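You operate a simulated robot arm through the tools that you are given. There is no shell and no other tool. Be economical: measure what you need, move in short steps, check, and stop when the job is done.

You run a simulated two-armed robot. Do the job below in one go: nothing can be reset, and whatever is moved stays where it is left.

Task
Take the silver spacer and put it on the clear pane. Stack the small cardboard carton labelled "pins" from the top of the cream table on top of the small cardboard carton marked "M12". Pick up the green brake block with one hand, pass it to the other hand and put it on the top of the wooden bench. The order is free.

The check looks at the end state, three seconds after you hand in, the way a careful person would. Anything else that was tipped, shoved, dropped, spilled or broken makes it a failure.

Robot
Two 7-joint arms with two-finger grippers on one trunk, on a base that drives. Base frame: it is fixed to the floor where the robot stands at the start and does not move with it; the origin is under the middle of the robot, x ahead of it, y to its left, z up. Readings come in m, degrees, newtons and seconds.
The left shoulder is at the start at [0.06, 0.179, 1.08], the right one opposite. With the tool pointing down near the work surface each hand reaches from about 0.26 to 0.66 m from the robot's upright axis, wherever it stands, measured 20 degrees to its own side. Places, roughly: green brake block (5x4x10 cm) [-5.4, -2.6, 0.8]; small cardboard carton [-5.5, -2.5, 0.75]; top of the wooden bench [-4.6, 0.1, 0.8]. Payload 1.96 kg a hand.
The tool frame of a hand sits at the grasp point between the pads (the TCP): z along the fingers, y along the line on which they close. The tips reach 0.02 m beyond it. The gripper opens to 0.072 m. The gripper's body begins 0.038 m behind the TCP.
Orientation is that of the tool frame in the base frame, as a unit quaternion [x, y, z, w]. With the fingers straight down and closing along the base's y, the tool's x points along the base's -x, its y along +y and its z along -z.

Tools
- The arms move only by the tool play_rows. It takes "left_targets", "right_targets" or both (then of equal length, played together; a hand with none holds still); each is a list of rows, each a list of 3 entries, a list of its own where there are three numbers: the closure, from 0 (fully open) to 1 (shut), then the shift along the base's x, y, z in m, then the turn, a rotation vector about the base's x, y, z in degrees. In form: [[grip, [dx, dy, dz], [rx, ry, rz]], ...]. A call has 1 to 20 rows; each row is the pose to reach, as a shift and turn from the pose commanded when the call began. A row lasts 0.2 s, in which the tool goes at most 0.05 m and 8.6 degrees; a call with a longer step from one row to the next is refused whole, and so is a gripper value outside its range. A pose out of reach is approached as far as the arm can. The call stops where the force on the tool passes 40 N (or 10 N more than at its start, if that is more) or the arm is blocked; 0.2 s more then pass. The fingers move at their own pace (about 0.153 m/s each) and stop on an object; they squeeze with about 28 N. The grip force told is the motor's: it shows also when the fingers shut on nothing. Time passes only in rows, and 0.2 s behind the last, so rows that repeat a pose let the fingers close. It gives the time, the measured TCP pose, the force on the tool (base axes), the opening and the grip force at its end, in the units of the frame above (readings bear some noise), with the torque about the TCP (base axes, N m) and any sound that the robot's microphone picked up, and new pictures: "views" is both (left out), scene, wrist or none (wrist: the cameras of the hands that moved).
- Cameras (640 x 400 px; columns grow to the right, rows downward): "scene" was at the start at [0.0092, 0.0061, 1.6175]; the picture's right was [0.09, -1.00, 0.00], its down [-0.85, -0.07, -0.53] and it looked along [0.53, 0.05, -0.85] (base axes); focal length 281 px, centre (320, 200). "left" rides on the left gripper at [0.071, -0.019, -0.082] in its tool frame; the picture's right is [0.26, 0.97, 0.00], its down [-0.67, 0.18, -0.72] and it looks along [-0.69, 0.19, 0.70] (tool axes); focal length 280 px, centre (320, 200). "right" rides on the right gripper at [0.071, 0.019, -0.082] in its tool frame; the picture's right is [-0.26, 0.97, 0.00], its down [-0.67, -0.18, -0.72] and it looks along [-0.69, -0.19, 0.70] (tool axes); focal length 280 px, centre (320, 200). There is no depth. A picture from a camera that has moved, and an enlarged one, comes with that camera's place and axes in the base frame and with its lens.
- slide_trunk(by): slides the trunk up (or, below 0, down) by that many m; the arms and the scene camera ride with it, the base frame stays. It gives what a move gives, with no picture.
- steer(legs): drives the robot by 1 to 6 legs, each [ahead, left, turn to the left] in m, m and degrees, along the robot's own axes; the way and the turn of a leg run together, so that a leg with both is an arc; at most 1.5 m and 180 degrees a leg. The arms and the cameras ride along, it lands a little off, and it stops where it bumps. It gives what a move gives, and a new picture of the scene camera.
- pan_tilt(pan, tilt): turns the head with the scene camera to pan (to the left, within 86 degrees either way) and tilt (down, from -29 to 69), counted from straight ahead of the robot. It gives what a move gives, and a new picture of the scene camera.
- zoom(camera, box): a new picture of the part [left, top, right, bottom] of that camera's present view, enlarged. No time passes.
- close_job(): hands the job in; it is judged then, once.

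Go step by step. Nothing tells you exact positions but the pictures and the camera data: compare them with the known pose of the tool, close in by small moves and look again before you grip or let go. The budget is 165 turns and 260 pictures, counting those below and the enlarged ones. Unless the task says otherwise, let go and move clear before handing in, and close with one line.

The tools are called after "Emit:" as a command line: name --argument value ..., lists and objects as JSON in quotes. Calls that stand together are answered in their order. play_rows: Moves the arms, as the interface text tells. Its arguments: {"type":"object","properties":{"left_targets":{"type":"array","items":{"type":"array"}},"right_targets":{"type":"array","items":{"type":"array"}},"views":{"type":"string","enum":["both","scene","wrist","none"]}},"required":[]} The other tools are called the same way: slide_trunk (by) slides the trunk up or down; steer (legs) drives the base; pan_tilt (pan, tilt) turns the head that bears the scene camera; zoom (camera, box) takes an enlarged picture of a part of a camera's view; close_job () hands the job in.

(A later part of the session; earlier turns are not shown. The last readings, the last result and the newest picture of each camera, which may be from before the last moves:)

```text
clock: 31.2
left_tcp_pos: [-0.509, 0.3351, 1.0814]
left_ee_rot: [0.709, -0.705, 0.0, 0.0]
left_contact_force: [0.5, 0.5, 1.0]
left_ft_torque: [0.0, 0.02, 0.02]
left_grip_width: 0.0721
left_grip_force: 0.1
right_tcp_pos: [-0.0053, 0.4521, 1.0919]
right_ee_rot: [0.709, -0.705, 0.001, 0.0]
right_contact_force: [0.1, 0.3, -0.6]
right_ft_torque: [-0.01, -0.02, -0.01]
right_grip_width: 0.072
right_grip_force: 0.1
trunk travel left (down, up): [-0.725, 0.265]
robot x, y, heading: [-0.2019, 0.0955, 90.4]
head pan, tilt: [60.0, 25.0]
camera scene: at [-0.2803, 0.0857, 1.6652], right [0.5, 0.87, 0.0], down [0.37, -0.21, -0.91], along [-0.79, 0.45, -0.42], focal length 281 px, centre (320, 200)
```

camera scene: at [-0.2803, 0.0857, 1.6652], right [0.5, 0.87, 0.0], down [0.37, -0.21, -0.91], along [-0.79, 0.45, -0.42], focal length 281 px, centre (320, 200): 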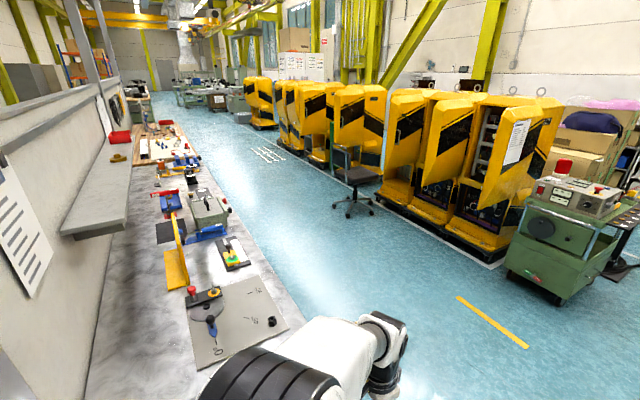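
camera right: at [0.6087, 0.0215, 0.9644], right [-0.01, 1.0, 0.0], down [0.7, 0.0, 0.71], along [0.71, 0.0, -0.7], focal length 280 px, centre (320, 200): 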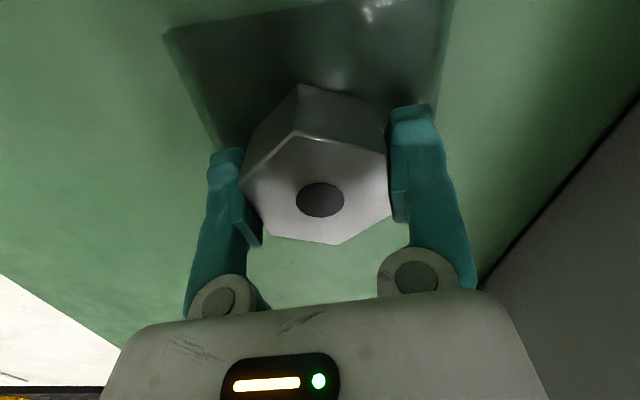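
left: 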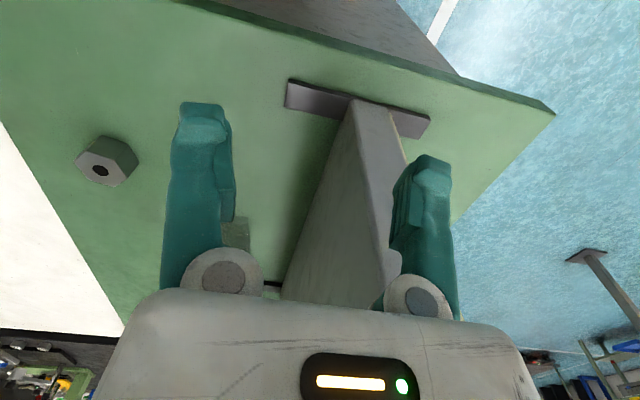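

A long bench runs along -x behind, its front edge at about y 0.43, with a free aisle from y 0.5 to 2.5. I'll drive up into the aisle and turn to face -x.

Emit:
steer --legs '[[1.25, 0, 0], [0, 0, 90]]'

Emit:
pan_tilt --pan 0 --tilt 15

Emit:
pan_tilt --pan 40 --tilt 15

```text
clock: 41.5
left_tcp_pos: [-0.438, 1.064, 1.0807]
left_ee_rot: [1.0, 0.002, 0.0, 0.0]
left_contact_force: [0.1, 0.7, -0.5]
left_ft_torque: [0.0, -0.03, -0.02]
left_grip_width: 0.0719
left_grip_force: 0.1
right_tcp_pos: [-0.554, 1.5694, 1.0929]
right_ee_rot: [1.0, 0.0, -0.001, 0.0]
right_contact_force: [0.3, -0.3, 0.4]
right_ft_torque: [0.0, 0.0, -0.02]
right_grip_width: 0.0718
right_grip_force: 0.0
trunk travel left (down, up): [-0.725, 0.265]
robot x, y, heading: [-0.1997, 1.3726, -179.8]
head pan, tilt: [60.0, 25.0]
camera scene: at [-0.1873, 1.2933, 1.6652], right [-0.87, 0.5, 0.0], down [0.21, 0.37, -0.91], along [-0.45, -0.79, -0.42], focal length 281 px, centre (320, 200)
```

scene: 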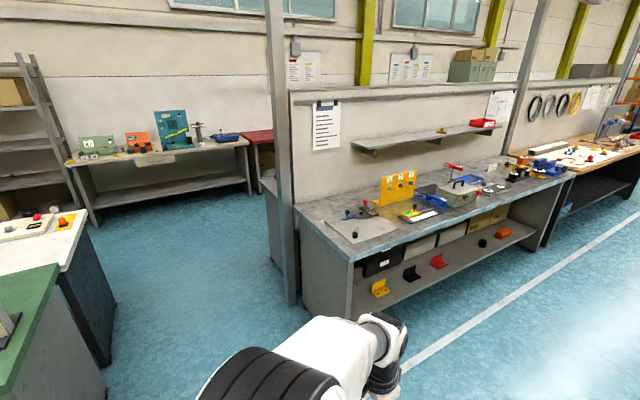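

```text
clock: 42.8
left_tcp_pos: [-0.4392, 1.0637, 1.082]
left_ee_rot: [1.0, 0.001, 0.001, 0.0]
left_contact_force: [-0.4, -0.5, 0.8]
left_ft_torque: [-0.01, 0.0, -0.02]
left_grip_width: 0.0721
left_grip_force: 0.0
right_tcp_pos: [-0.553, 1.57, 1.0931]
right_ee_rot: [1.0, 0.001, 0.0, 0.0]
right_contact_force: [-0.6, 0.1, 0.7]
right_ft_torque: [0.01, 0.01, 0.01]
right_grip_width: 0.0719
right_grip_force: 0.1
trunk travel left (down, up): [-0.725, 0.265]
robot x, y, heading: [-0.1992, 1.3738, -180.0]
head pan, tilt: [0.0, 15.0]
camera scene: at [-0.2348, 1.3729, 1.6815], right [0.0, 1.0, 0.0], down [0.26, 0.0, -0.97], along [-0.97, 0.0, -0.26], focal length 281 px, centre (320, 200)
```

scene: 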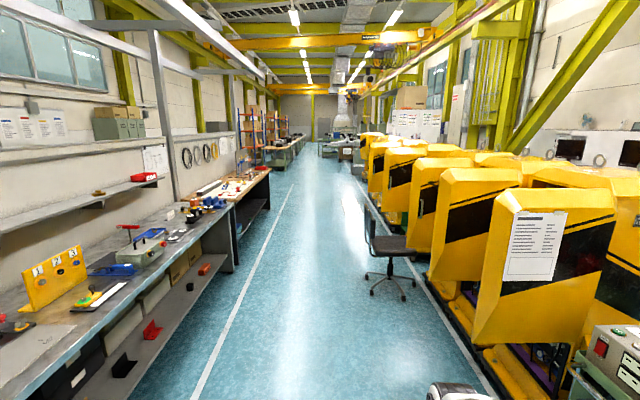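

```text
clock: 43.9
left_tcp_pos: [-0.4389, 1.0634, 1.0814]
left_ee_rot: [1.0, 0.001, 0.0, 0.0]
left_contact_force: [0.0, 0.4, 0.3]
left_ft_torque: [-0.02, -0.02, 0.0]
left_grip_width: 0.0722
left_grip_force: 0.1
right_tcp_pos: [-0.5541, 1.5693, 1.0914]
right_ee_rot: [1.0, 0.0, 0.0, 0.0]
right_contact_force: [0.7, 0.2, 0.2]
right_ft_torque: [0.0, -0.01, 0.0]
right_grip_width: 0.0717
right_grip_force: 0.1
trunk travel left (down, up): [-0.725, 0.265]
robot x, y, heading: [-0.202, 1.3725, -180.0]
head pan, tilt: [40.0, 15.0]
camera scene: at [-0.2129, 1.3131, 1.6815], right [-0.64, 0.77, 0.0], down [0.2, 0.17, -0.97], along [-0.74, -0.62, -0.26], focal length 281 px, centre (320, 200)
```

scene: 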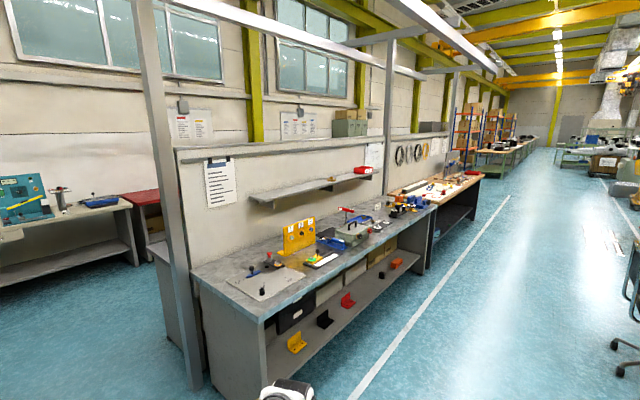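

The cartons must be in the corridor behind the divider (windows side), reached through the ~1.1 m gap I started in. I'll stretch the arms forward to narrow the robot, then check its width.

Emit:
play_rows --left_targets '[[0, [-0.04, 0.028, 0], [0, 0, 0]], [0, [-0.08, 0.056, 0], [0, 0, 0]], [0, [-0.12, 0.084, 0], [0, 0, 0]], [0, [-0.16, 0.112, 0], [0, 0, 0]], [0, [-0.21, 0.13, 0], [0, 0, 0]], [0, [-0.21, 0.14, 0], [0, 0, 0]]]' --right_targets '[[0, [-0.02, 0, 0], [0, 0, 0]], [0, [-0.04, 0, 0], [0, 0, 0]], [0, [-0.06, -0.01, 0], [0, 0, 0]], [0, [-0.08, -0.02, 0], [0, 0, 0]], [0, [-0.1, -0.03, 0], [0, 0, 0]], [0, [-0.1, -0.03, 0], [0, 0, 0]]]' --views "none"

Emit:
pan_tilt --pan 0 --tilt 69

```text
refused: row 5 steps farther than a row can; nothing moved
```

```text
clock: 45.1
left_tcp_pos: [-0.4379, 1.0639, 1.0801]
left_ee_rot: [1.0, 0.001, 0.0, 0.0]
left_contact_force: [-0.4, 0.4, -1.2]
left_ft_torque: [0.02, 0.01, -0.02]
left_grip_width: 0.0721
left_grip_force: 0.1
right_tcp_pos: [-0.5539, 1.5689, 1.0924]
right_ee_rot: [1.0, 0.0, 0.0, 0.0]
right_contact_force: [-0.2, -0.5, 0.1]
right_ft_torque: [-0.01, 0.02, 0.01]
right_grip_width: 0.072
right_grip_force: 0.0
trunk travel left (down, up): [-0.725, 0.265]
robot x, y, heading: [-0.202, 1.3726, -179.7]
head pan, tilt: [0.0, 68.8]
camera scene: at [-0.1974, 1.3731, 1.6058], right [0.0, 1.0, 0.0], down [0.93, 0.0, -0.36], along [-0.36, 0.0, -0.93], focal length 281 px, centre (320, 200)
```

scene: 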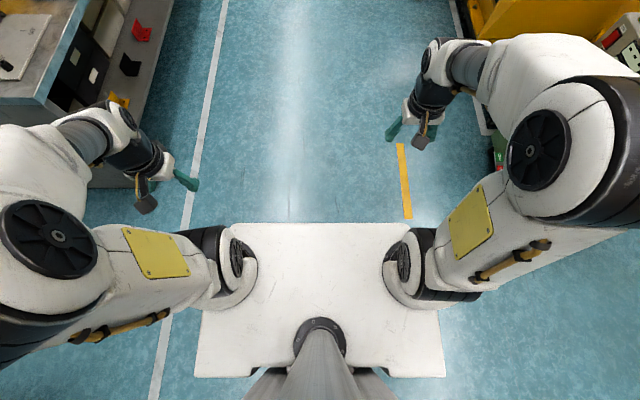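

Redo with legal steps.

Emit:
play_rows --left_targets '[[0, [-0.035, 0.023, 0], [0, 0, 0]], [0, [-0.07, 0.046, 0], [0, 0, 0]], [0, [-0.105, 0.07, 0], [0, 0, 0]], [0, [-0.14, 0.093, 0], [0, 0, 0]], [0, [-0.175, 0.117, 0], [0, 0, 0]], [0, [-0.21, 0.14, 0], [0, 0, 0]], [0, [-0.24, 0.15, 0], [0, 0, 0]]]' --right_targets '[[0, [-0.02, 0, 0], [0, 0, 0]], [0, [-0.04, 0, 0], [0, 0, 0]], [0, [-0.06, -0.01, 0], [0, 0, 0]], [0, [-0.08, -0.02, 0], [0, 0, 0]], [0, [-0.1, -0.03, 0], [0, 0, 0]], [0, [-0.12, -0.04, 0], [0, 0, 0]], [0, [-0.13, -0.04, 0], [0, 0, 0]]]' --views "scene"

```text
clock: 46.7
left_tcp_pos: [-0.6674, 1.2114, 1.0809]
left_ee_rot: [1.0, 0.001, -0.001, 0.0]
left_contact_force: [-0.7, 0.5, 0.5]
left_ft_torque: [0.02, -0.03, -0.03]
left_grip_width: 0.0719
left_grip_force: 0.0
left hand out of reach, approached as far as the arm can: row 7
right_tcp_pos: [-0.6544, 1.5383, 1.0923]
right_ee_rot: [1.0, 0.001, -0.004, 0.001]
right_contact_force: [0.0, 0.9, -0.8]
right_ft_torque: [0.02, 0.02, 0.0]
right_grip_width: 0.072
right_grip_force: 0.1
right hand out of reach, approached as far as the arm can: row 5, 6, 7
trunk travel left (down, up): [-0.725, 0.265]
robot x, y, heading: [-0.2011, 1.3712, -179.7]
head pan, tilt: [0.0, 68.8]
camera scene: at [-0.1979, 1.3731, 1.6058], right [0.0, 1.0, 0.0], down [0.93, 0.0, -0.36], along [-0.36, 0.0, -0.93], focal length 281 px, centre (320, 200)
```

scene: 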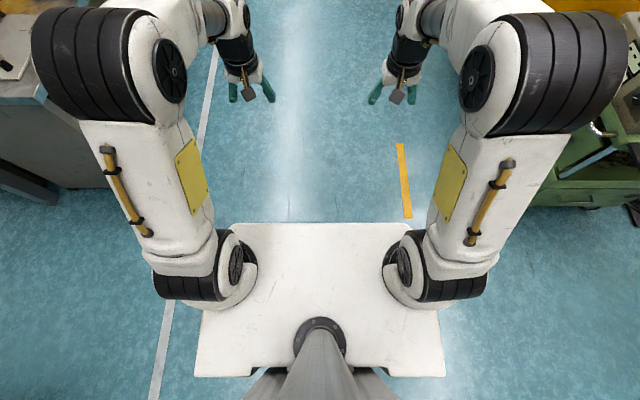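

The robot's half-width is now about 0.5 m. I'll turn to face -y and drive down along x ≈ -0.22 in stages.

Emit:
pan_tilt --pan 0 --tilt 35

Emit:
steer --legs '[[0, 0, 90], [0.5, 0, 0]]'

```text
clock: 47.7
left_tcp_pos: [-0.6674, 1.2119, 1.0807]
left_ee_rot: [1.0, 0.001, -0.001, -0.001]
left_contact_force: [-0.2, 0.0, -0.3]
left_ft_torque: [-0.01, -0.01, 0.01]
left_grip_width: 0.0722
left_grip_force: 0.1
right_tcp_pos: [-0.654, 1.5388, 1.0911]
right_ee_rot: [1.0, 0.0, -0.005, 0.001]
right_contact_force: [-0.5, 0.7, 0.0]
right_ft_torque: [0.01, 0.0, -0.02]
right_grip_width: 0.0721
right_grip_force: 0.0
trunk travel left (down, up): [-0.725, 0.265]
robot x, y, heading: [-0.2009, 1.3707, -179.8]
head pan, tilt: [0.0, 35.0]
camera scene: at [-0.2298, 1.3731, 1.6494], right [0.0, 1.0, 0.0], down [0.57, 0.0, -0.82], along [-0.82, 0.0, -0.57], focal length 281 px, centre (320, 200)
```

scene: 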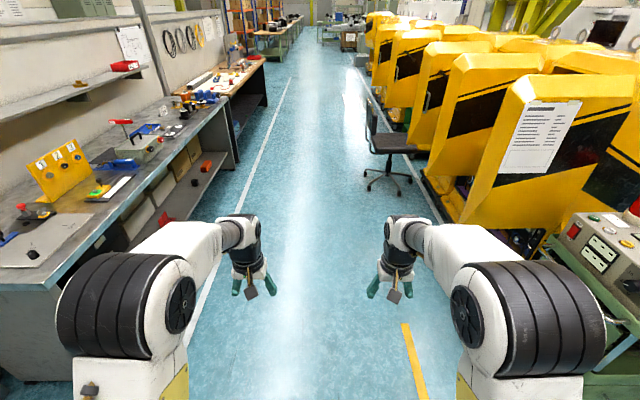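

```text
clock: 54.4
left_tcp_pos: [-0.0619, 0.405, 1.0811]
left_ee_rot: [0.714, 0.7, -0.001, 0.0]
left_contact_force: [0.1, 0.3, -0.3]
left_ft_torque: [0.0, -0.01, 0.0]
left_grip_width: 0.0722
left_grip_force: 0.0
right_tcp_pos: [-0.3883, 0.4261, 1.0922]
right_ee_rot: [0.715, 0.699, -0.003, 0.004]
right_contact_force: [0.2, 0.9, 0.8]
right_ft_torque: [0.0, 0.01, 0.0]
right_grip_width: 0.072
right_grip_force: 0.0
trunk travel left (down, up): [-0.725, 0.265]
robot x, y, heading: [-0.2137, 0.8734, -91.0]
head pan, tilt: [0.0, 35.0]
camera scene: at [-0.2123, 0.8456, 1.6495], right [-1.0, 0.02, 0.0], down [0.01, 0.57, -0.82], along [-0.02, -0.82, -0.57], focal length 281 px, centre (320, 200)
```

scene: 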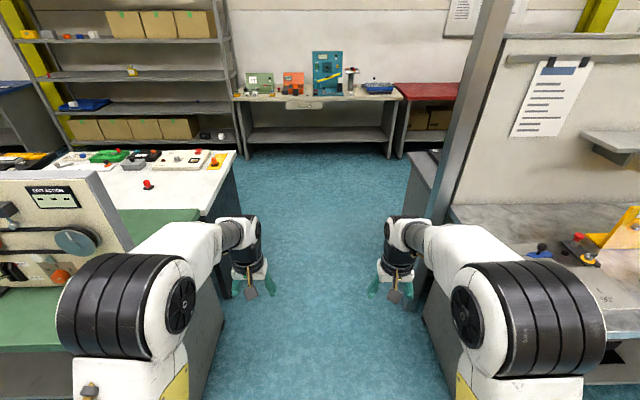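

The gap is clear; the wall panel (x 0.4) and the pillar (x -0.77) lie at different y. I'll correct heading, pass the panel, then shift a bit left to pass the pillar.

Emit:
steer --legs '[[0, 0, 1], [0.5, 0, 0], [0, 0.05, 0]]'

```text
clock: 58.2
left_tcp_pos: [-0.0072, -0.0955, 1.0794]
left_ee_rot: [0.708, 0.706, 0.0, 0.001]
left_contact_force: [-0.7, 0.0, -0.3]
left_ft_torque: [0.01, 0.02, -0.01]
left_grip_width: 0.0721
left_grip_force: 0.0
right_tcp_pos: [-0.3326, -0.0793, 1.0906]
right_ee_rot: [0.709, 0.706, -0.003, 0.004]
right_contact_force: [-0.3, -0.8, -0.2]
right_ft_torque: [-0.02, 0.02, -0.01]
right_grip_width: 0.0721
right_grip_force: 0.0
trunk travel left (down, up): [-0.725, 0.265]
robot x, y, heading: [-0.1656, 0.3734, -90.3]
head pan, tilt: [0.0, 35.0]
camera scene: at [-0.1658, 0.3438, 1.6495], right [-1.0, 0.0, 0.0], down [0.0, 0.57, -0.82], along [0.0, -0.82, -0.57], focal length 281 px, centre (320, 200)
```

scene: 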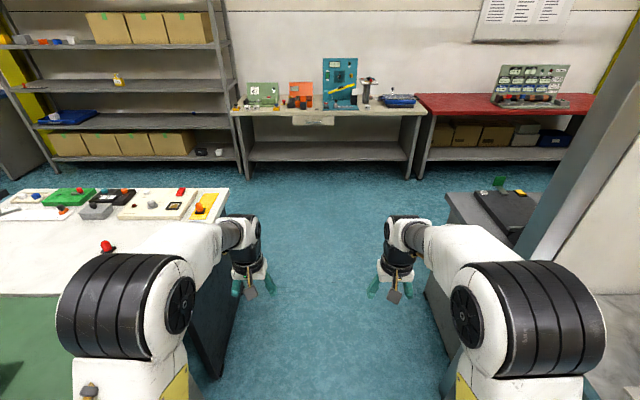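

Still clear. Continue forward past the pillar.

Emit:
steer --legs '[[0.6, 0, 0]]'

```text
clock: 61.6
left_tcp_pos: [-0.0084, -0.7018, 1.0805]
left_ee_rot: [0.709, 0.705, -0.002, 0.0]
left_contact_force: [-1.0, -0.1, 0.3]
left_ft_torque: [0.01, 0.05, -0.01]
left_grip_width: 0.0718
left_grip_force: 0.1
right_tcp_pos: [-0.3352, -0.6851, 1.0906]
right_ee_rot: [0.709, 0.705, -0.003, 0.004]
right_contact_force: [-0.6, 0.3, 0.5]
right_ft_torque: [0.0, -0.01, 0.02]
right_grip_width: 0.0722
right_grip_force: 0.0
trunk travel left (down, up): [-0.725, 0.265]
robot x, y, heading: [-0.1648, -0.2364, -90.3]
head pan, tilt: [0.0, 35.0]
camera scene: at [-0.1661, -0.2632, 1.6495], right [-1.0, 0.0, 0.0], down [0.0, 0.57, -0.82], along [0.0, -0.82, -0.57], focal length 281 px, centre (320, 200)
```

scene: 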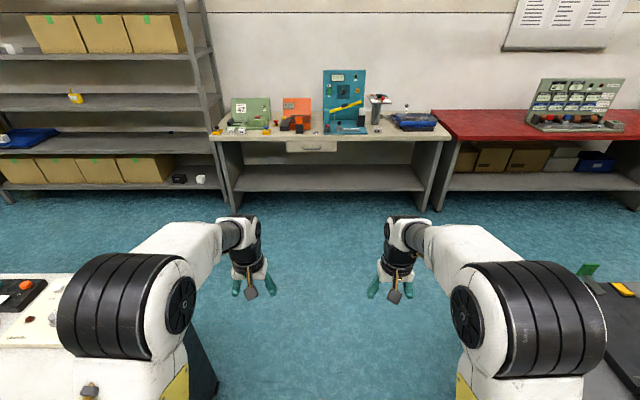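

Pillar passed. Continue into the back corridor and turn right to face -x.

Emit:
steer --legs '[[1.4, 0, 0], [0, 0, -90]]'

Emit:
pan_tilt --pan 0 --tilt 15

```text
clock: 72.4
left_tcp_pos: [-0.6453, -1.7815, 1.08]
left_ee_rot: [1.0, -0.01, -0.001, 0.0]
left_contact_force: [0.0, -0.4, 0.1]
left_ft_torque: [0.0, -0.01, 0.03]
left_grip_width: 0.0719
left_grip_force: 0.0
right_tcp_pos: [-0.6233, -1.4548, 1.0921]
right_ee_rot: [1.0, -0.009, -0.005, 0.0]
right_contact_force: [0.9, -0.1, 0.2]
right_ft_torque: [0.02, 0.02, 0.04]
right_grip_width: 0.0721
right_grip_force: 0.1
trunk travel left (down, up): [-0.725, 0.265]
robot x, y, heading: [-0.1753, -1.6294, 178.8]
head pan, tilt: [0.0, 35.0]
camera scene: at [-0.2035, -1.6283, 1.6495], right [0.02, 1.0, 0.0], down [0.57, -0.01, -0.82], along [-0.82, 0.01, -0.57], focal length 281 px, centre (320, 200)
```

scene: 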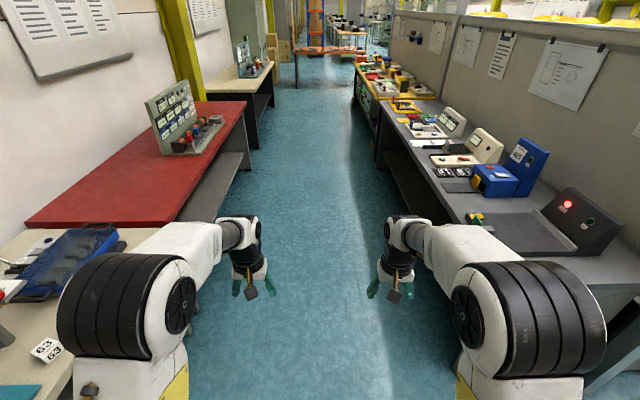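

```text
clock: 73.2
left_tcp_pos: [-0.6449, -1.7802, 1.08]
left_ee_rot: [1.0, -0.01, -0.002, -0.001]
left_contact_force: [-0.2, 0.6, 0.0]
left_ft_torque: [0.0, 0.01, 0.04]
left_grip_width: 0.0721
left_grip_force: 0.0
right_tcp_pos: [-0.6236, -1.4537, 1.0919]
right_ee_rot: [1.0, -0.01, -0.005, 0.001]
right_contact_force: [0.1, -0.8, -0.3]
right_ft_torque: [-0.01, -0.02, 0.02]
right_grip_width: 0.0722
right_grip_force: 0.1
trunk travel left (down, up): [-0.725, 0.265]
robot x, y, heading: [-0.1779, -1.6299, 179.1]
head pan, tilt: [0.0, 15.0]
camera scene: at [-0.2088, -1.6283, 1.6814], right [0.02, 1.0, 0.0], down [0.26, 0.0, -0.97], along [-0.97, 0.02, -0.26], focal length 281 px, centre (320, 200)
```

scene: 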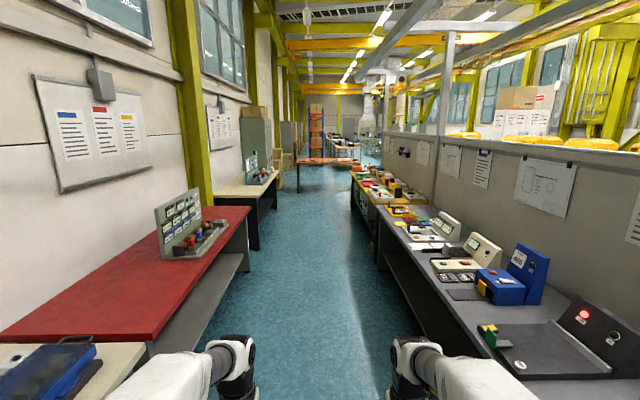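

The corridor is clear: left table edges at y ≈ -2.34, right bench at y ≈ -1.0. The cream table follows the red one. Driving along in stages.

Emit:
steer --legs '[[0, 0, 0.8], [1.5, 0, 0], [1.5, 0, 0]]'

```text
clock: 88.1
left_tcp_pos: [-3.6601, -1.7553, 1.0798]
left_ee_rot: [1.0, -0.005, -0.001, -0.001]
left_contact_force: [1.0, -0.5, -0.4]
left_ft_torque: [-0.03, -0.03, 0.01]
left_grip_width: 0.0725
left_grip_force: 0.1
right_tcp_pos: [-3.6417, -1.4294, 1.0911]
right_ee_rot: [1.0, -0.005, -0.005, 0.001]
right_contact_force: [-0.1, -0.6, 0.2]
right_ft_torque: [0.02, -0.01, 0.01]
right_grip_width: 0.072
right_grip_force: 0.0
trunk travel left (down, up): [-0.725, 0.265]
robot x, y, heading: [-3.1918, -1.6027, 179.3]
head pan, tilt: [0.0, 15.0]
camera scene: at [-3.2243, -1.5998, 1.6815], right [0.01, 1.0, 0.0], down [0.26, 0.0, -0.97], along [-0.97, 0.01, -0.26], focal length 281 px, centre (320, 200)
```

scene: 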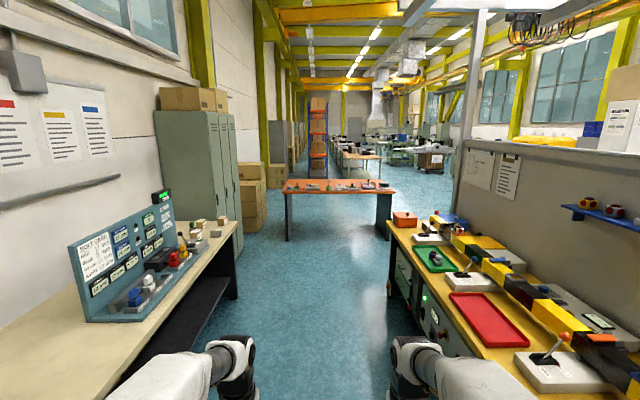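

The cream table is on the left with cartons at its far end. I'll enlarge that area.

Emit:
zoom --camera "scene" --box '[150, 180, 270, 255]'

Emit:
steer --legs '[[1.4, 0, 0.7]]'

Emit:
pan_tilt --pan 50 --tilt 25

```text
5.33 times, centred on (210, 218) of scene
camera zoom: at [-3.2243, -1.5998, 1.6815], right [0.01, 1.0, 0.0], down [0.26, 0.0, -0.97], along [-0.97, 0.01, -0.26], focal length 1500 px, centre (907, 107)
```

zoom: 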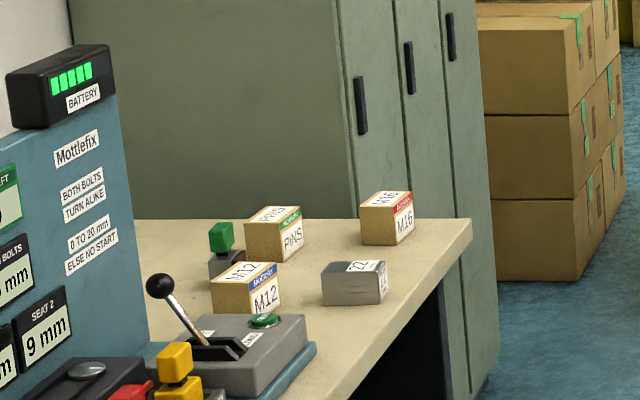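

```text
clock: 95.1
left_tcp_pos: [-5.0536, -1.7491, 1.0817]
left_ee_rot: [1.0, -0.004, 0.0, -0.001]
left_contact_force: [-0.3, 0.7, 0.4]
left_ft_torque: [0.02, -0.02, 0.01]
left_grip_width: 0.0717
left_grip_force: 0.0
right_tcp_pos: [-5.0374, -1.4222, 1.0913]
right_ee_rot: [1.0, -0.003, -0.005, 0.001]
right_contact_force: [0.2, 0.1, 0.0]
right_ft_torque: [0.0, -0.03, -0.01]
right_grip_width: 0.0719
right_grip_force: 0.0
trunk travel left (down, up): [-0.725, 0.265]
robot x, y, heading: [-4.5837, -1.5925, 179.7]
head pan, tilt: [0.0, 15.0]
camera scene: at [-4.6206, -1.59, 1.6815], right [0.0, 1.0, 0.0], down [0.26, 0.0, -0.97], along [-0.97, 0.0, -0.26], focal length 281 px, centre (320, 200)
```

scene: 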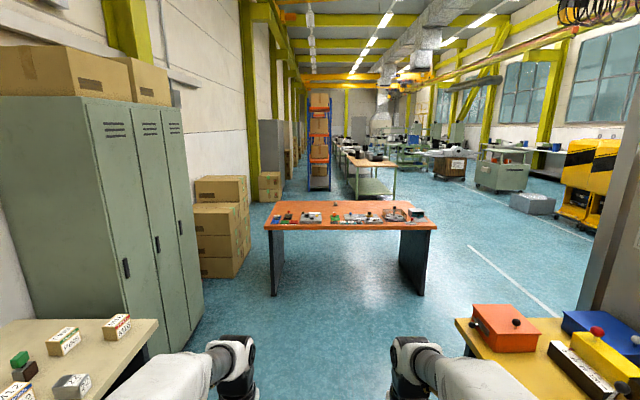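

```text
clock: 96.2
left_tcp_pos: [-5.0536, -1.7493, 1.0803]
left_ee_rot: [1.0, -0.002, 0.0, -0.001]
left_contact_force: [-0.7, 0.0, 0.4]
left_ft_torque: [0.03, 0.01, -0.02]
left_grip_width: 0.0722
left_grip_force: 0.0
right_tcp_pos: [-5.0379, -1.4218, 1.0908]
right_ee_rot: [1.0, -0.002, -0.005, 0.001]
right_contact_force: [0.6, -0.4, -0.7]
right_ft_torque: [0.03, 0.0, -0.02]
right_grip_width: 0.0721
right_grip_force: 0.0
trunk travel left (down, up): [-0.725, 0.265]
robot x, y, heading: [-4.585, -1.5898, 179.9]
head pan, tilt: [50.0, 25.0]
camera scene: at [-4.5869, -1.6607, 1.6653], right [-0.76, 0.65, 0.0], down [0.27, 0.32, -0.91], along [-0.59, -0.69, -0.42], focal length 281 px, centre (320, 200)
```

scene: 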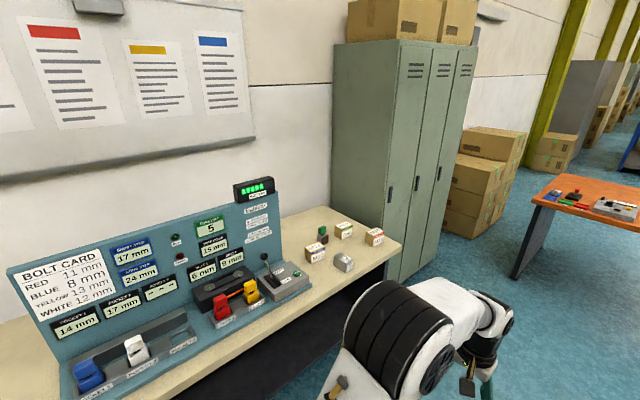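

I see the cartons (M12, pins, M16), a grey "22" box and the green block near x -5.3 to -5.7, y about -2.6. I'll drive there and face the cream table.

Emit:
steer --legs '[[0.86, 0, 0], [0, 0, 90], [0.3, 0, 0]]'

Emit:
pan_tilt --pan 0 --tilt 50

```text
clock: 106.3
left_tcp_pos: [-5.295, -2.3504, 1.0807]
left_ee_rot: [0.709, 0.705, -0.002, 0.0]
left_contact_force: [-0.5, -0.1, 0.4]
left_ft_torque: [0.01, 0.0, 0.0]
left_grip_width: 0.0721
left_grip_force: 0.0
right_tcp_pos: [-5.6231, -2.3337, 1.092]
right_ee_rot: [0.71, 0.705, -0.003, 0.004]
right_contact_force: [-0.1, -0.6, 0.3]
right_ft_torque: [0.03, -0.03, -0.03]
right_grip_width: 0.0721
right_grip_force: 0.1
trunk travel left (down, up): [-0.725, 0.265]
robot x, y, heading: [-5.4524, -1.8853, -90.2]
head pan, tilt: [50.0, 25.0]
camera scene: at [-5.3815, -1.8833, 1.6653], right [-0.65, -0.76, 0.0], down [-0.32, 0.27, -0.91], along [0.69, -0.59, -0.42], focal length 281 px, centre (320, 200)
```

scene: 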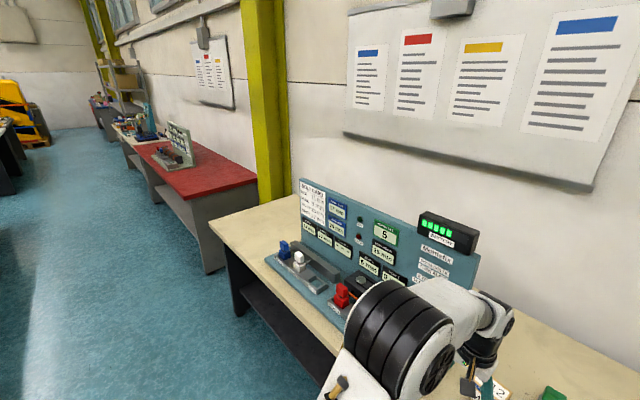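

```text
clock: 107.5
left_tcp_pos: [-5.2952, -2.3512, 1.0803]
left_ee_rot: [0.71, 0.705, -0.001, 0.0]
left_contact_force: [-0.6, 0.1, -0.6]
left_ft_torque: [0.0, -0.01, 0.0]
left_grip_width: 0.0721
left_grip_force: 0.1
right_tcp_pos: [-5.6215, -2.334, 1.0915]
right_ee_rot: [0.709, 0.705, -0.003, 0.005]
right_contact_force: [-0.2, -0.9, -0.1]
right_ft_torque: [-0.01, -0.02, 0.0]
right_grip_width: 0.0719
right_grip_force: 0.1
trunk travel left (down, up): [-0.725, 0.265]
robot x, y, heading: [-5.4518, -1.8872, -90.3]
head pan, tilt: [0.0, 50.0]
camera scene: at [-5.4521, -1.9011, 1.6278], right [-1.0, 0.01, 0.0], down [0.0, 0.77, -0.64], along [0.0, -0.64, -0.77], focal length 281 px, centre (320, 200)
```

scene: 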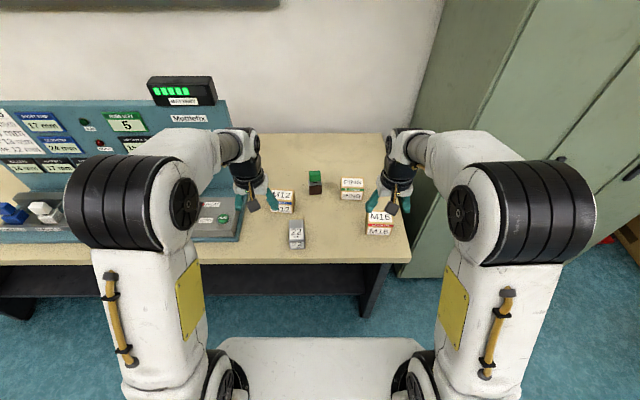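

Emit:
zoom --camera "scene" --box '[250, 150, 410, 250]'

Emit:
zoom --camera "right" --box '[0, 0, 640, 400]'

Emit:
zoom --camera "left" --box '[0, 0, 640, 400]'

```text
4.00 times, centred on (330, 200) of scene
camera zoom: at [-5.4521, -1.9011, 1.6278], right [-1.0, 0.01, 0.0], down [0.0, 0.77, -0.64], along [0.0, -0.64, -0.77], focal length 1125 px, centre (280, 200)
```

zoom: 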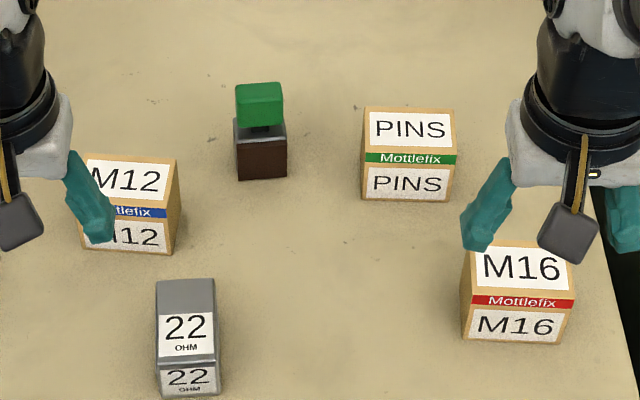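

```text
1.00 times, centred on (320, 200) of right (not enlarged: the box is as wide or as high as the picture)
camera zoom: at [-5.6018, -2.2631, 1.1693], right [0.96, -0.27, 0.0], down [-0.19, -0.67, 0.72], along [-0.19, -0.7, -0.69], focal length 280 px, centre (320, 200)
```

zoom: 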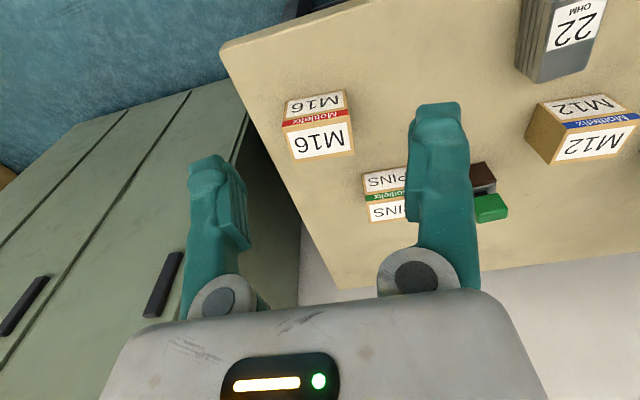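

```text
1.00 times, centred on (320, 200) of left (not enlarged: the box is as wide or as high as the picture)
camera zoom: at [-5.3142, -2.2813, 1.1621], right [0.97, 0.26, 0.0], down [0.18, -0.67, 0.72], along [0.18, -0.69, -0.7], focal length 280 px, centre (320, 200)
```

zoom: 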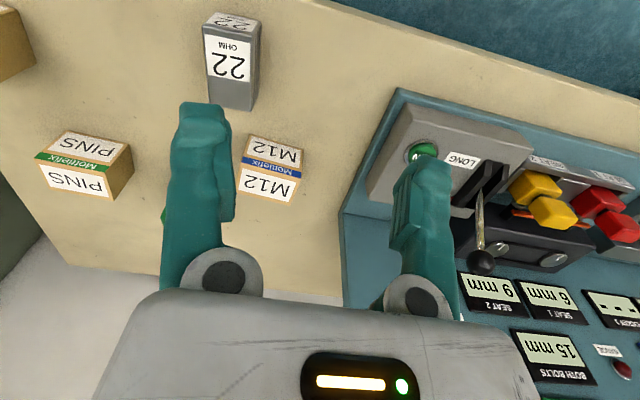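

The block stands at about (-5.435, -2.63), pins carton (8.4 cm wide, ~6 cm deep, table ≈ 0.80) at (-5.57, -2.62), M12 at (-5.32, -2.55). I'll pull the left hand back and drive a bit closer for reach.

Emit:
play_rows --left_targets '[[0, [0.01, 0.04, 0.01], [0, 0, 0]], [0, [0.03, 0.08, 0.02], [0, 0, 0]], [0, [0.05, 0.12, 0.03], [0, 0, 0]], [0, [0.07, 0.15, 0.03], [0, 0, 0]]]' --right_targets '[[0, [-0.01, 0.04, 0.0], [0, 0, 0]], [0, [-0.03, 0.08, 0.0], [0, 0, 0]], [0, [-0.05, 0.12, 0.0], [0, 0, 0]], [0, [-0.07, 0.15, 0.0], [0, 0, 0]]]' --views "none"

Emit:
steer --legs '[[0, 0.05, 0], [0.14, 0, 0]]'

Emit:
zoom --camera "scene" --box '[250, 150, 410, 250]'

```text
clock: 108.5
left_tcp_pos: [-5.2261, -2.1984, 1.1119]
left_ee_rot: [0.709, 0.705, -0.002, 0.0]
left_contact_force: [0.0, -0.1, 0.2]
left_ft_torque: [-0.06, 0.0, 0.0]
left_grip_width: 0.0717
left_grip_force: 0.0
right_tcp_pos: [-5.6916, -2.1814, 1.0916]
right_ee_rot: [0.709, 0.705, -0.004, 0.005]
right_contact_force: [-0.7, 0.5, 0.2]
right_ft_torque: [-0.04, -0.01, -0.01]
right_grip_width: 0.0722
right_grip_force: 0.1
trunk travel left (down, up): [-0.725, 0.265]
robot x, y, heading: [-5.4531, -1.8862, -90.5]
head pan, tilt: [0.0, 50.0]
```

```text
clock: 110.3
left_tcp_pos: [-5.1781, -2.3411, 1.1107]
left_ee_rot: [0.709, 0.705, -0.002, 0.001]
left_contact_force: [0.0, 0.4, 0.2]
left_ft_torque: [0.02, -0.02, 0.0]
left_grip_width: 0.072
left_grip_force: 0.1
right_tcp_pos: [-5.643, -2.3245, 1.0911]
right_ee_rot: [0.71, 0.704, -0.004, 0.005]
right_contact_force: [0.1, 0.3, 0.5]
right_ft_torque: [0.02, -0.01, 0.02]
right_grip_width: 0.0721
right_grip_force: 0.1
trunk travel left (down, up): [-0.725, 0.265]
robot x, y, heading: [-5.4056, -2.0259, -90.1]
head pan, tilt: [0.0, 50.0]
camera scene: at [-5.4049, -2.0403, 1.6278], right [-1.0, 0.01, 0.0], down [0.0, 0.77, -0.64], along [0.0, -0.64, -0.77], focal length 281 px, centre (320, 200)
```

scene: 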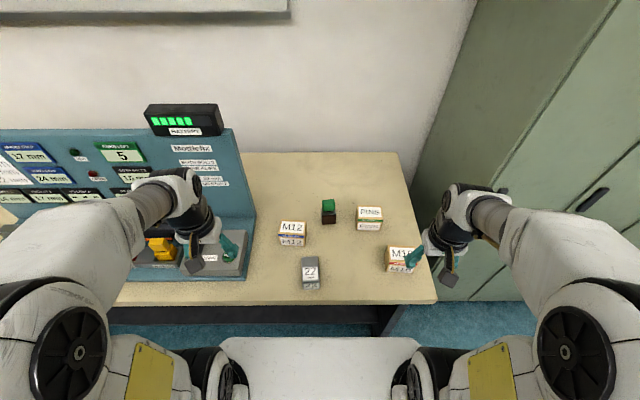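

```text
4.00 times, centred on (330, 200) of scene
camera zoom: at [-5.4049, -2.0403, 1.6278], right [-1.0, 0.01, 0.0], down [0.0, 0.77, -0.64], along [0.0, -0.64, -0.77], focal length 1125 px, centre (280, 200)
```

zoom: 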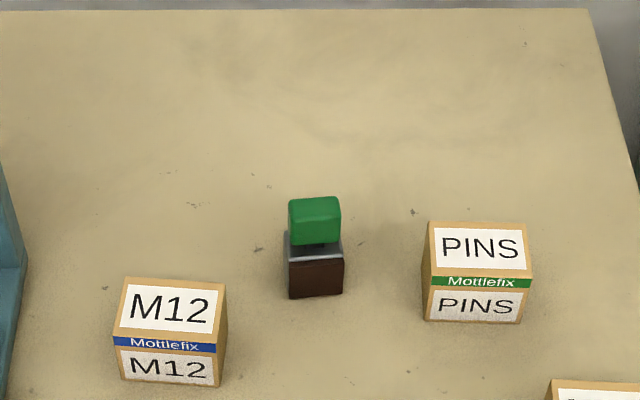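

Both cartons measured: pins centre (-5.574, -2.618, yaw ≈ -2.5°), M12 centre (-5.316, -2.555, yaw ≈ -4.5°), tops ≈ 0.868. I'll raise the trunk for reach, then bring the right hand above pins turned to close along its depth.

Emit:
slide_trunk --by 0.12

Emit:
play_rows --right_targets '[[0, [0.006, -0.02, 0], [0, 0, 8]], [0, [0.012, -0.045, -0.01], [0, 0, 16]], [0, [0.018, -0.07, -0.03], [0, 0, 24]], [0, [0.024, -0.095, -0.05], [0, 0, 32]], [0, [0.03, -0.12, -0.07], [0, 0, 40]], [0, [0.036, -0.145, -0.09], [0, 0, 48]], [0, [0.042, -0.17, -0.11], [0, 0, 56]], [0, [0.048, -0.2, -0.13], [0, 0, 64]], [0, [0.054, -0.23, -0.15], [0, 0, 72]], [0, [0.06, -0.26, -0.17], [0, 0, 80]], [0, [0.069, -0.28, -0.19], [0, 0, 87.5]], [0, [0.069, -0.293, -0.19], [0, 0, 87.5]], [0, [0.069, -0.293, -0.19], [0, 0, 87.5]]]' --views "both"

```text
clock: 111.8
left_tcp_pos: [-5.177, -2.3409, 1.2318]
left_ee_rot: [0.709, 0.705, -0.001, 0.0]
left_contact_force: [0.2, -0.2, -0.2]
left_ft_torque: [-0.06, 0.02, 0.02]
left_grip_width: 0.072
left_grip_force: 0.0
right_tcp_pos: [-5.6419, -2.325, 1.2109]
right_ee_rot: [0.709, 0.705, -0.003, 0.005]
right_contact_force: [1.3, 0.0, 0.2]
right_ft_torque: [-0.02, -0.02, -0.01]
right_grip_width: 0.0719
right_grip_force: 0.0
trunk travel left (down, up): [-0.845, 0.145]
robot x, y, heading: [-5.4053, -2.0234, -90.5]
head pan, tilt: [0.0, 50.0]
```

```text
clock: 114.6
left_tcp_pos: [-5.1771, -2.3415, 1.2326]
left_ee_rot: [0.709, 0.705, -0.002, 0.0]
left_contact_force: [0.2, -0.3, -0.3]
left_ft_torque: [0.01, -0.01, 0.01]
left_grip_width: 0.0719
left_grip_force: 0.1
right_tcp_pos: [-5.5745, -2.617, 1.0207]
right_ee_rot: [0.024, 1.0, 0.0, 0.005]
right_contact_force: [-0.1, 0.6, 0.0]
right_ft_torque: [0.03, 0.02, -0.01]
right_grip_width: 0.0717
right_grip_force: 0.0
trunk travel left (down, up): [-0.845, 0.145]
robot x, y, heading: [-5.4033, -2.0247, -90.3]
head pan, tilt: [0.0, 50.0]
camera scene: at [-5.4038, -2.0411, 1.7477], right [-1.0, 0.01, 0.0], down [0.0, 0.77, -0.64], along [0.0, -0.64, -0.77], focal length 281 px, centre (320, 200)
camera right: at [-5.6437, -2.5958, 1.099], right [0.31, 0.95, 0.0], down [0.66, -0.22, 0.72], along [0.69, -0.22, -0.69], focal length 280 px, centre (320, 200)
```

scene: 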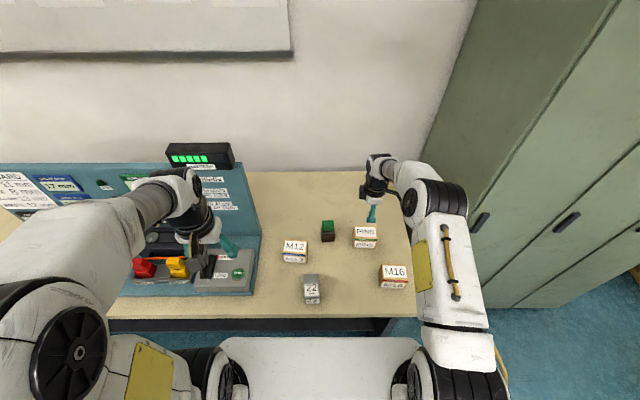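
right: 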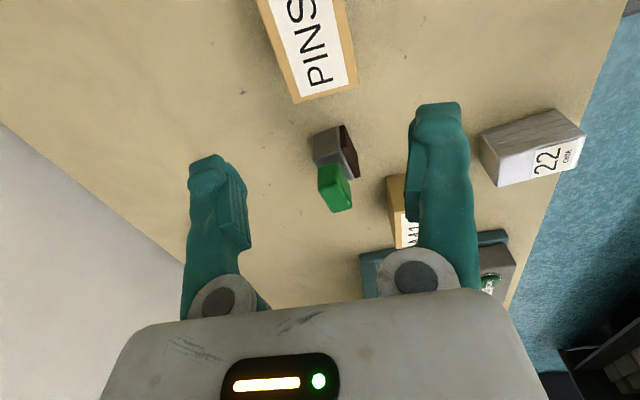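

The wrist view agrees with the scene estimate (centre y ≈ -2.621, top ≈ 0.865, depth 5.8 cm). I'll lower to 3 cm above the carton's sides and look again.

Emit:
play_rows --right_targets '[[0, [0, -0.004, -0.04], [0, 0, 0]], [0, [0, -0.004, -0.08], [0, 0, 0]], [0, [0, -0.004, -0.11], [0, 0, 0]], [0, [0, -0.004, -0.12], [0, 0, 0]], [0, [0, -0.004, -0.12], [0, 0, 0]]]' --views "wrist"

Emit:
zoom --camera "scene" --box '[310, 180, 430, 255]'

```text
clock: 115.8
left_tcp_pos: [-5.1777, -2.3419, 1.2314]
left_ee_rot: [0.709, 0.706, -0.002, -0.001]
left_contact_force: [0.0, -0.1, -0.3]
left_ft_torque: [0.02, -0.04, -0.01]
left_grip_width: 0.072
left_grip_force: 0.0
right_tcp_pos: [-5.5737, -2.6212, 0.8999]
right_ee_rot: [0.025, 1.0, 0.001, 0.005]
right_contact_force: [0.3, 0.3, -0.5]
right_ft_torque: [0.01, -0.01, -0.03]
right_grip_width: 0.072
right_grip_force: 0.0
trunk travel left (down, up): [-0.845, 0.145]
robot x, y, heading: [-5.401, -2.0232, -90.2]
head pan, tilt: [0.0, 50.0]
camera right: at [-5.6438, -2.599, 0.9786], right [0.31, 0.95, 0.0], down [0.66, -0.22, 0.72], along [0.69, -0.22, -0.69], focal length 280 px, centre (320, 200)
```

right: 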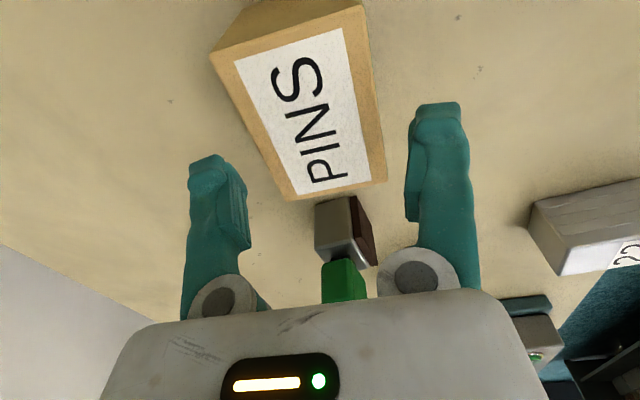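

```text
5.33 times, centred on (370, 218) of scene
camera zoom: at [-5.4038, -2.0412, 1.7477], right [-1.0, 0.01, 0.0], down [0.0, 0.77, -0.64], along [0.0, -0.64, -0.77], focal length 1500 px, centre (53, 107)
```

zoom: 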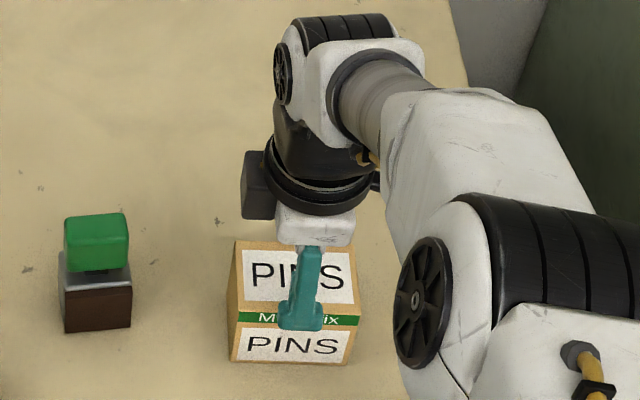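

Fingers straddle the carton properly (centre y ≈ -2.623). Lowering to the grip height and closing.

Emit:
play_rows --right_targets '[[0, [0, -0.002, -0.02], [0, 0, 0]], [0, [0, -0.002, -0.04], [0, 0, 0]], [0, [0, -0.002, -0.06], [0, 0, 0]], [0, [0, -0.002, -0.06], [0, 0, 0]], [1, [0, -0.002, -0.06], [0, 0, 0]], [1, [0, -0.002, -0.06], [0, 0, 0]], [1, [0, -0.002, -0.06], [0, 0, 0]]]' --views "wrist"

```text
clock: 117.0
left_tcp_pos: [-5.1763, -2.3392, 1.2307]
left_ee_rot: [0.709, 0.705, -0.002, 0.0]
left_contact_force: [0.1, 0.0, -0.9]
left_ft_torque: [-0.01, 0.0, 0.0]
left_grip_width: 0.072
left_grip_force: 0.0
right_tcp_pos: [-5.571, -2.61, 0.8541]
right_ee_rot: [0.026, 1.0, -0.006, 0.005]
right_contact_force: [0.0, 3.7, 17.5]
right_ft_torque: [0.68, -0.32, 0.09]
right_grip_width: 0.0709
right_grip_force: 28.0
right hand out of reach, approached as far as the arm can: row 2, 3, 4, 5
trunk travel left (down, up): [-0.845, 0.145]
robot x, y, heading: [-5.4039, -2.0238, -90.5]
head pan, tilt: [0.0, 50.0]
stopped in row 5 (right hand): the force on the tool passed its limit at 42 N (the readings are from after the stop); the commanded pose is now the measured one
camera right: at [-5.6405, -2.5867, 0.9326], right [0.31, 0.95, -0.01], down [0.66, -0.21, 0.72], along [0.69, -0.23, -0.69], focal length 280 px, centre (320, 200)
```

right: 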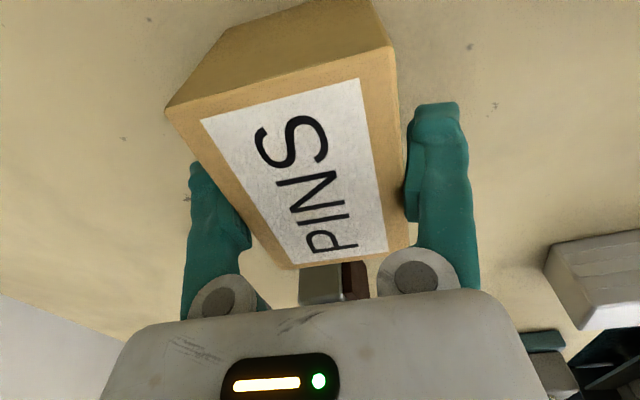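

The arm ran short of reach and the stop came during closing. I need to see the carton's state before moving.

Emit:
zoom --camera "scene" --box '[310, 180, 430, 255]'

Emit:
zoom --camera "left" --box '[0, 0, 640, 400]'

```text
5.33 times, centred on (370, 218) of scene
camera zoom: at [-5.403, -2.0373, 1.7476], right [-1.0, 0.01, 0.0], down [0.0, 0.76, -0.64], along [0.0, -0.64, -0.76], focal length 1500 px, centre (53, 107)
```

zoom: 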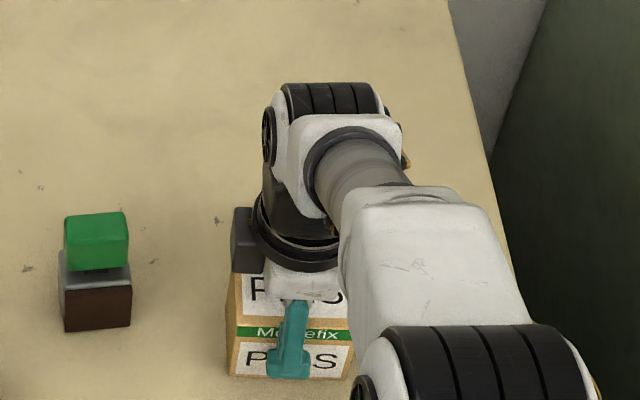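

```text
1.00 times, centred on (320, 200) of left (not enlarged: the box is as wide or as high as the picture)
camera zoom: at [-5.196, -2.2691, 1.3134], right [0.97, 0.26, 0.0], down [0.18, -0.67, 0.72], along [0.18, -0.69, -0.7], focal length 280 px, centre (320, 200)
```

zoom: 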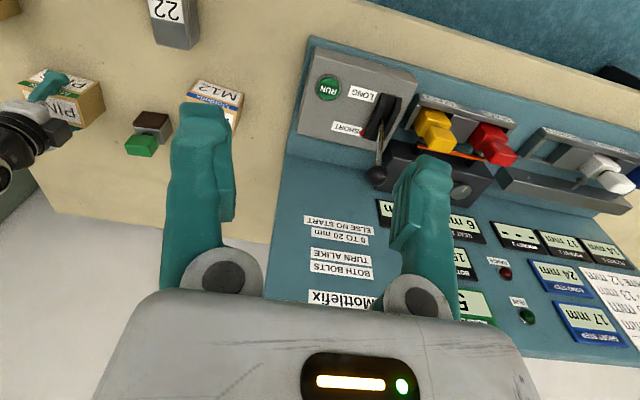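

The carton is upright, drawn about 14 mm toward me, between the fingers. I'll hold in place and let the fingers finish closing to learn the width.

Emit:
play_rows --right_targets '[[1, [0, 0, 0], [0, 0, 0]], [1, [0, 0, 0.001], [0, 0, 0]], [1, [0, 0, 0.001], [0, 0, 0]]]' --views "wrist"

```text
clock: 117.8
left_tcp_pos: [-5.1766, -2.34, 1.2321]
left_ee_rot: [0.71, 0.704, -0.002, 0.001]
left_contact_force: [-0.7, -1.1, 0.6]
left_ft_torque: [0.01, 0.02, 0.01]
left_grip_width: 0.0723
left_grip_force: 0.2
right_tcp_pos: [-5.57, -2.6101, 0.8545]
right_ee_rot: [0.025, 1.0, -0.007, 0.004]
right_contact_force: [-1.6, 1.4, 18.5]
right_ft_torque: [-0.41, 0.26, -0.01]
right_grip_width: 0.071
right_grip_force: 28.2
trunk travel left (down, up): [-0.845, 0.145]
robot x, y, heading: [-5.4052, -2.0221, -90.0]
head pan, tilt: [0.0, 50.0]
camera right: at [-5.6405, -2.5868, 0.9326], right [0.31, 0.95, -0.01], down [0.66, -0.21, 0.72], along [0.69, -0.23, -0.69], focal length 280 px, centre (320, 200)
```

right: 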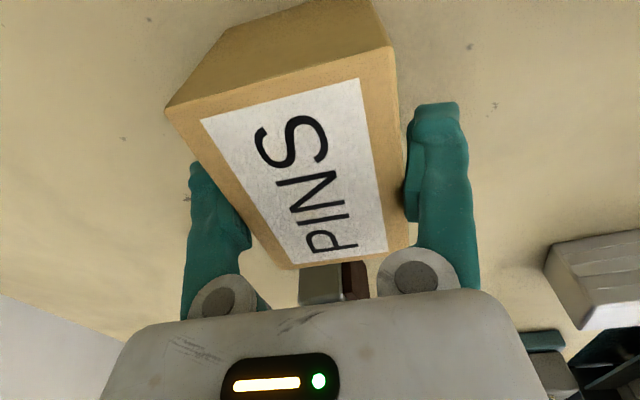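

The grip is blocked at 0.071. I'll test with a small 1.5 cm lift whether the carton really follows.

Emit:
play_rows --right_targets '[[1, [0, 0, 0.005], [0, 0, 0]], [1, [0, 0, 0.01], [0, 0, 0]], [1, [0, 0, 0.015], [0, 0, 0]], [1, [0, 0, 0.015], [0, 0, 0]]]' --views "wrist"

Emit:
zoom --camera "scene" --box '[310, 180, 430, 255]'

```text
clock: 118.8
left_tcp_pos: [-5.1775, -2.3422, 1.2306]
left_ee_rot: [0.71, 0.704, -0.001, 0.001]
left_contact_force: [0.3, 0.3, 0.6]
left_ft_torque: [-0.02, -0.03, 0.02]
left_grip_width: 0.072
left_grip_force: 0.1
right_tcp_pos: [-5.5707, -2.6125, 0.8686]
right_ee_rot: [0.025, 1.0, -0.004, 0.004]
right_contact_force: [-0.1, -0.9, -4.6]
right_ft_torque: [-0.01, 0.01, 0.02]
right_grip_width: 0.0708
right_grip_force: 28.0
trunk travel left (down, up): [-0.845, 0.145]
robot x, y, heading: [-5.4049, -2.0223, -90.3]
head pan, tilt: [0.0, 50.0]
camera right: at [-5.6407, -2.5886, 0.9455], right [0.31, 0.95, 0.0], down [0.66, -0.21, 0.72], along [0.69, -0.23, -0.69], focal length 280 px, centre (320, 200)
```

right: 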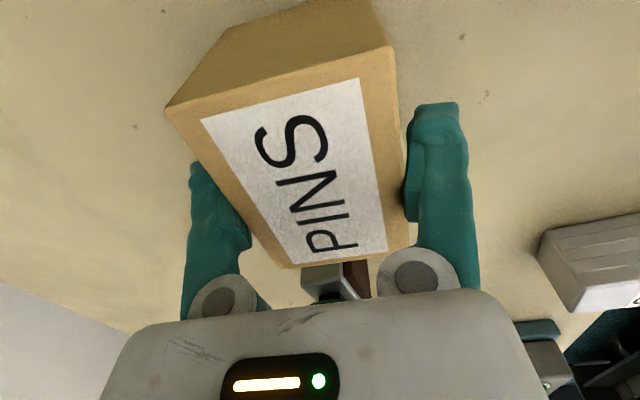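

```text
5.33 times, centred on (370, 218) of scene
camera zoom: at [-5.4042, -2.0427, 1.7477], right [-1.0, 0.01, 0.0], down [0.0, 0.77, -0.64], along [0.0, -0.64, -0.77], focal length 1500 px, centre (53, 107)
```

zoom: 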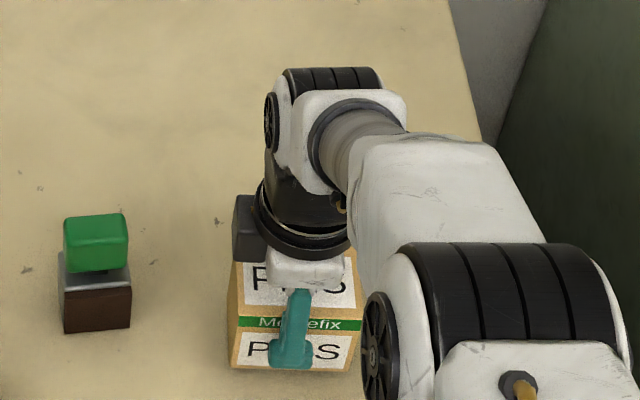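

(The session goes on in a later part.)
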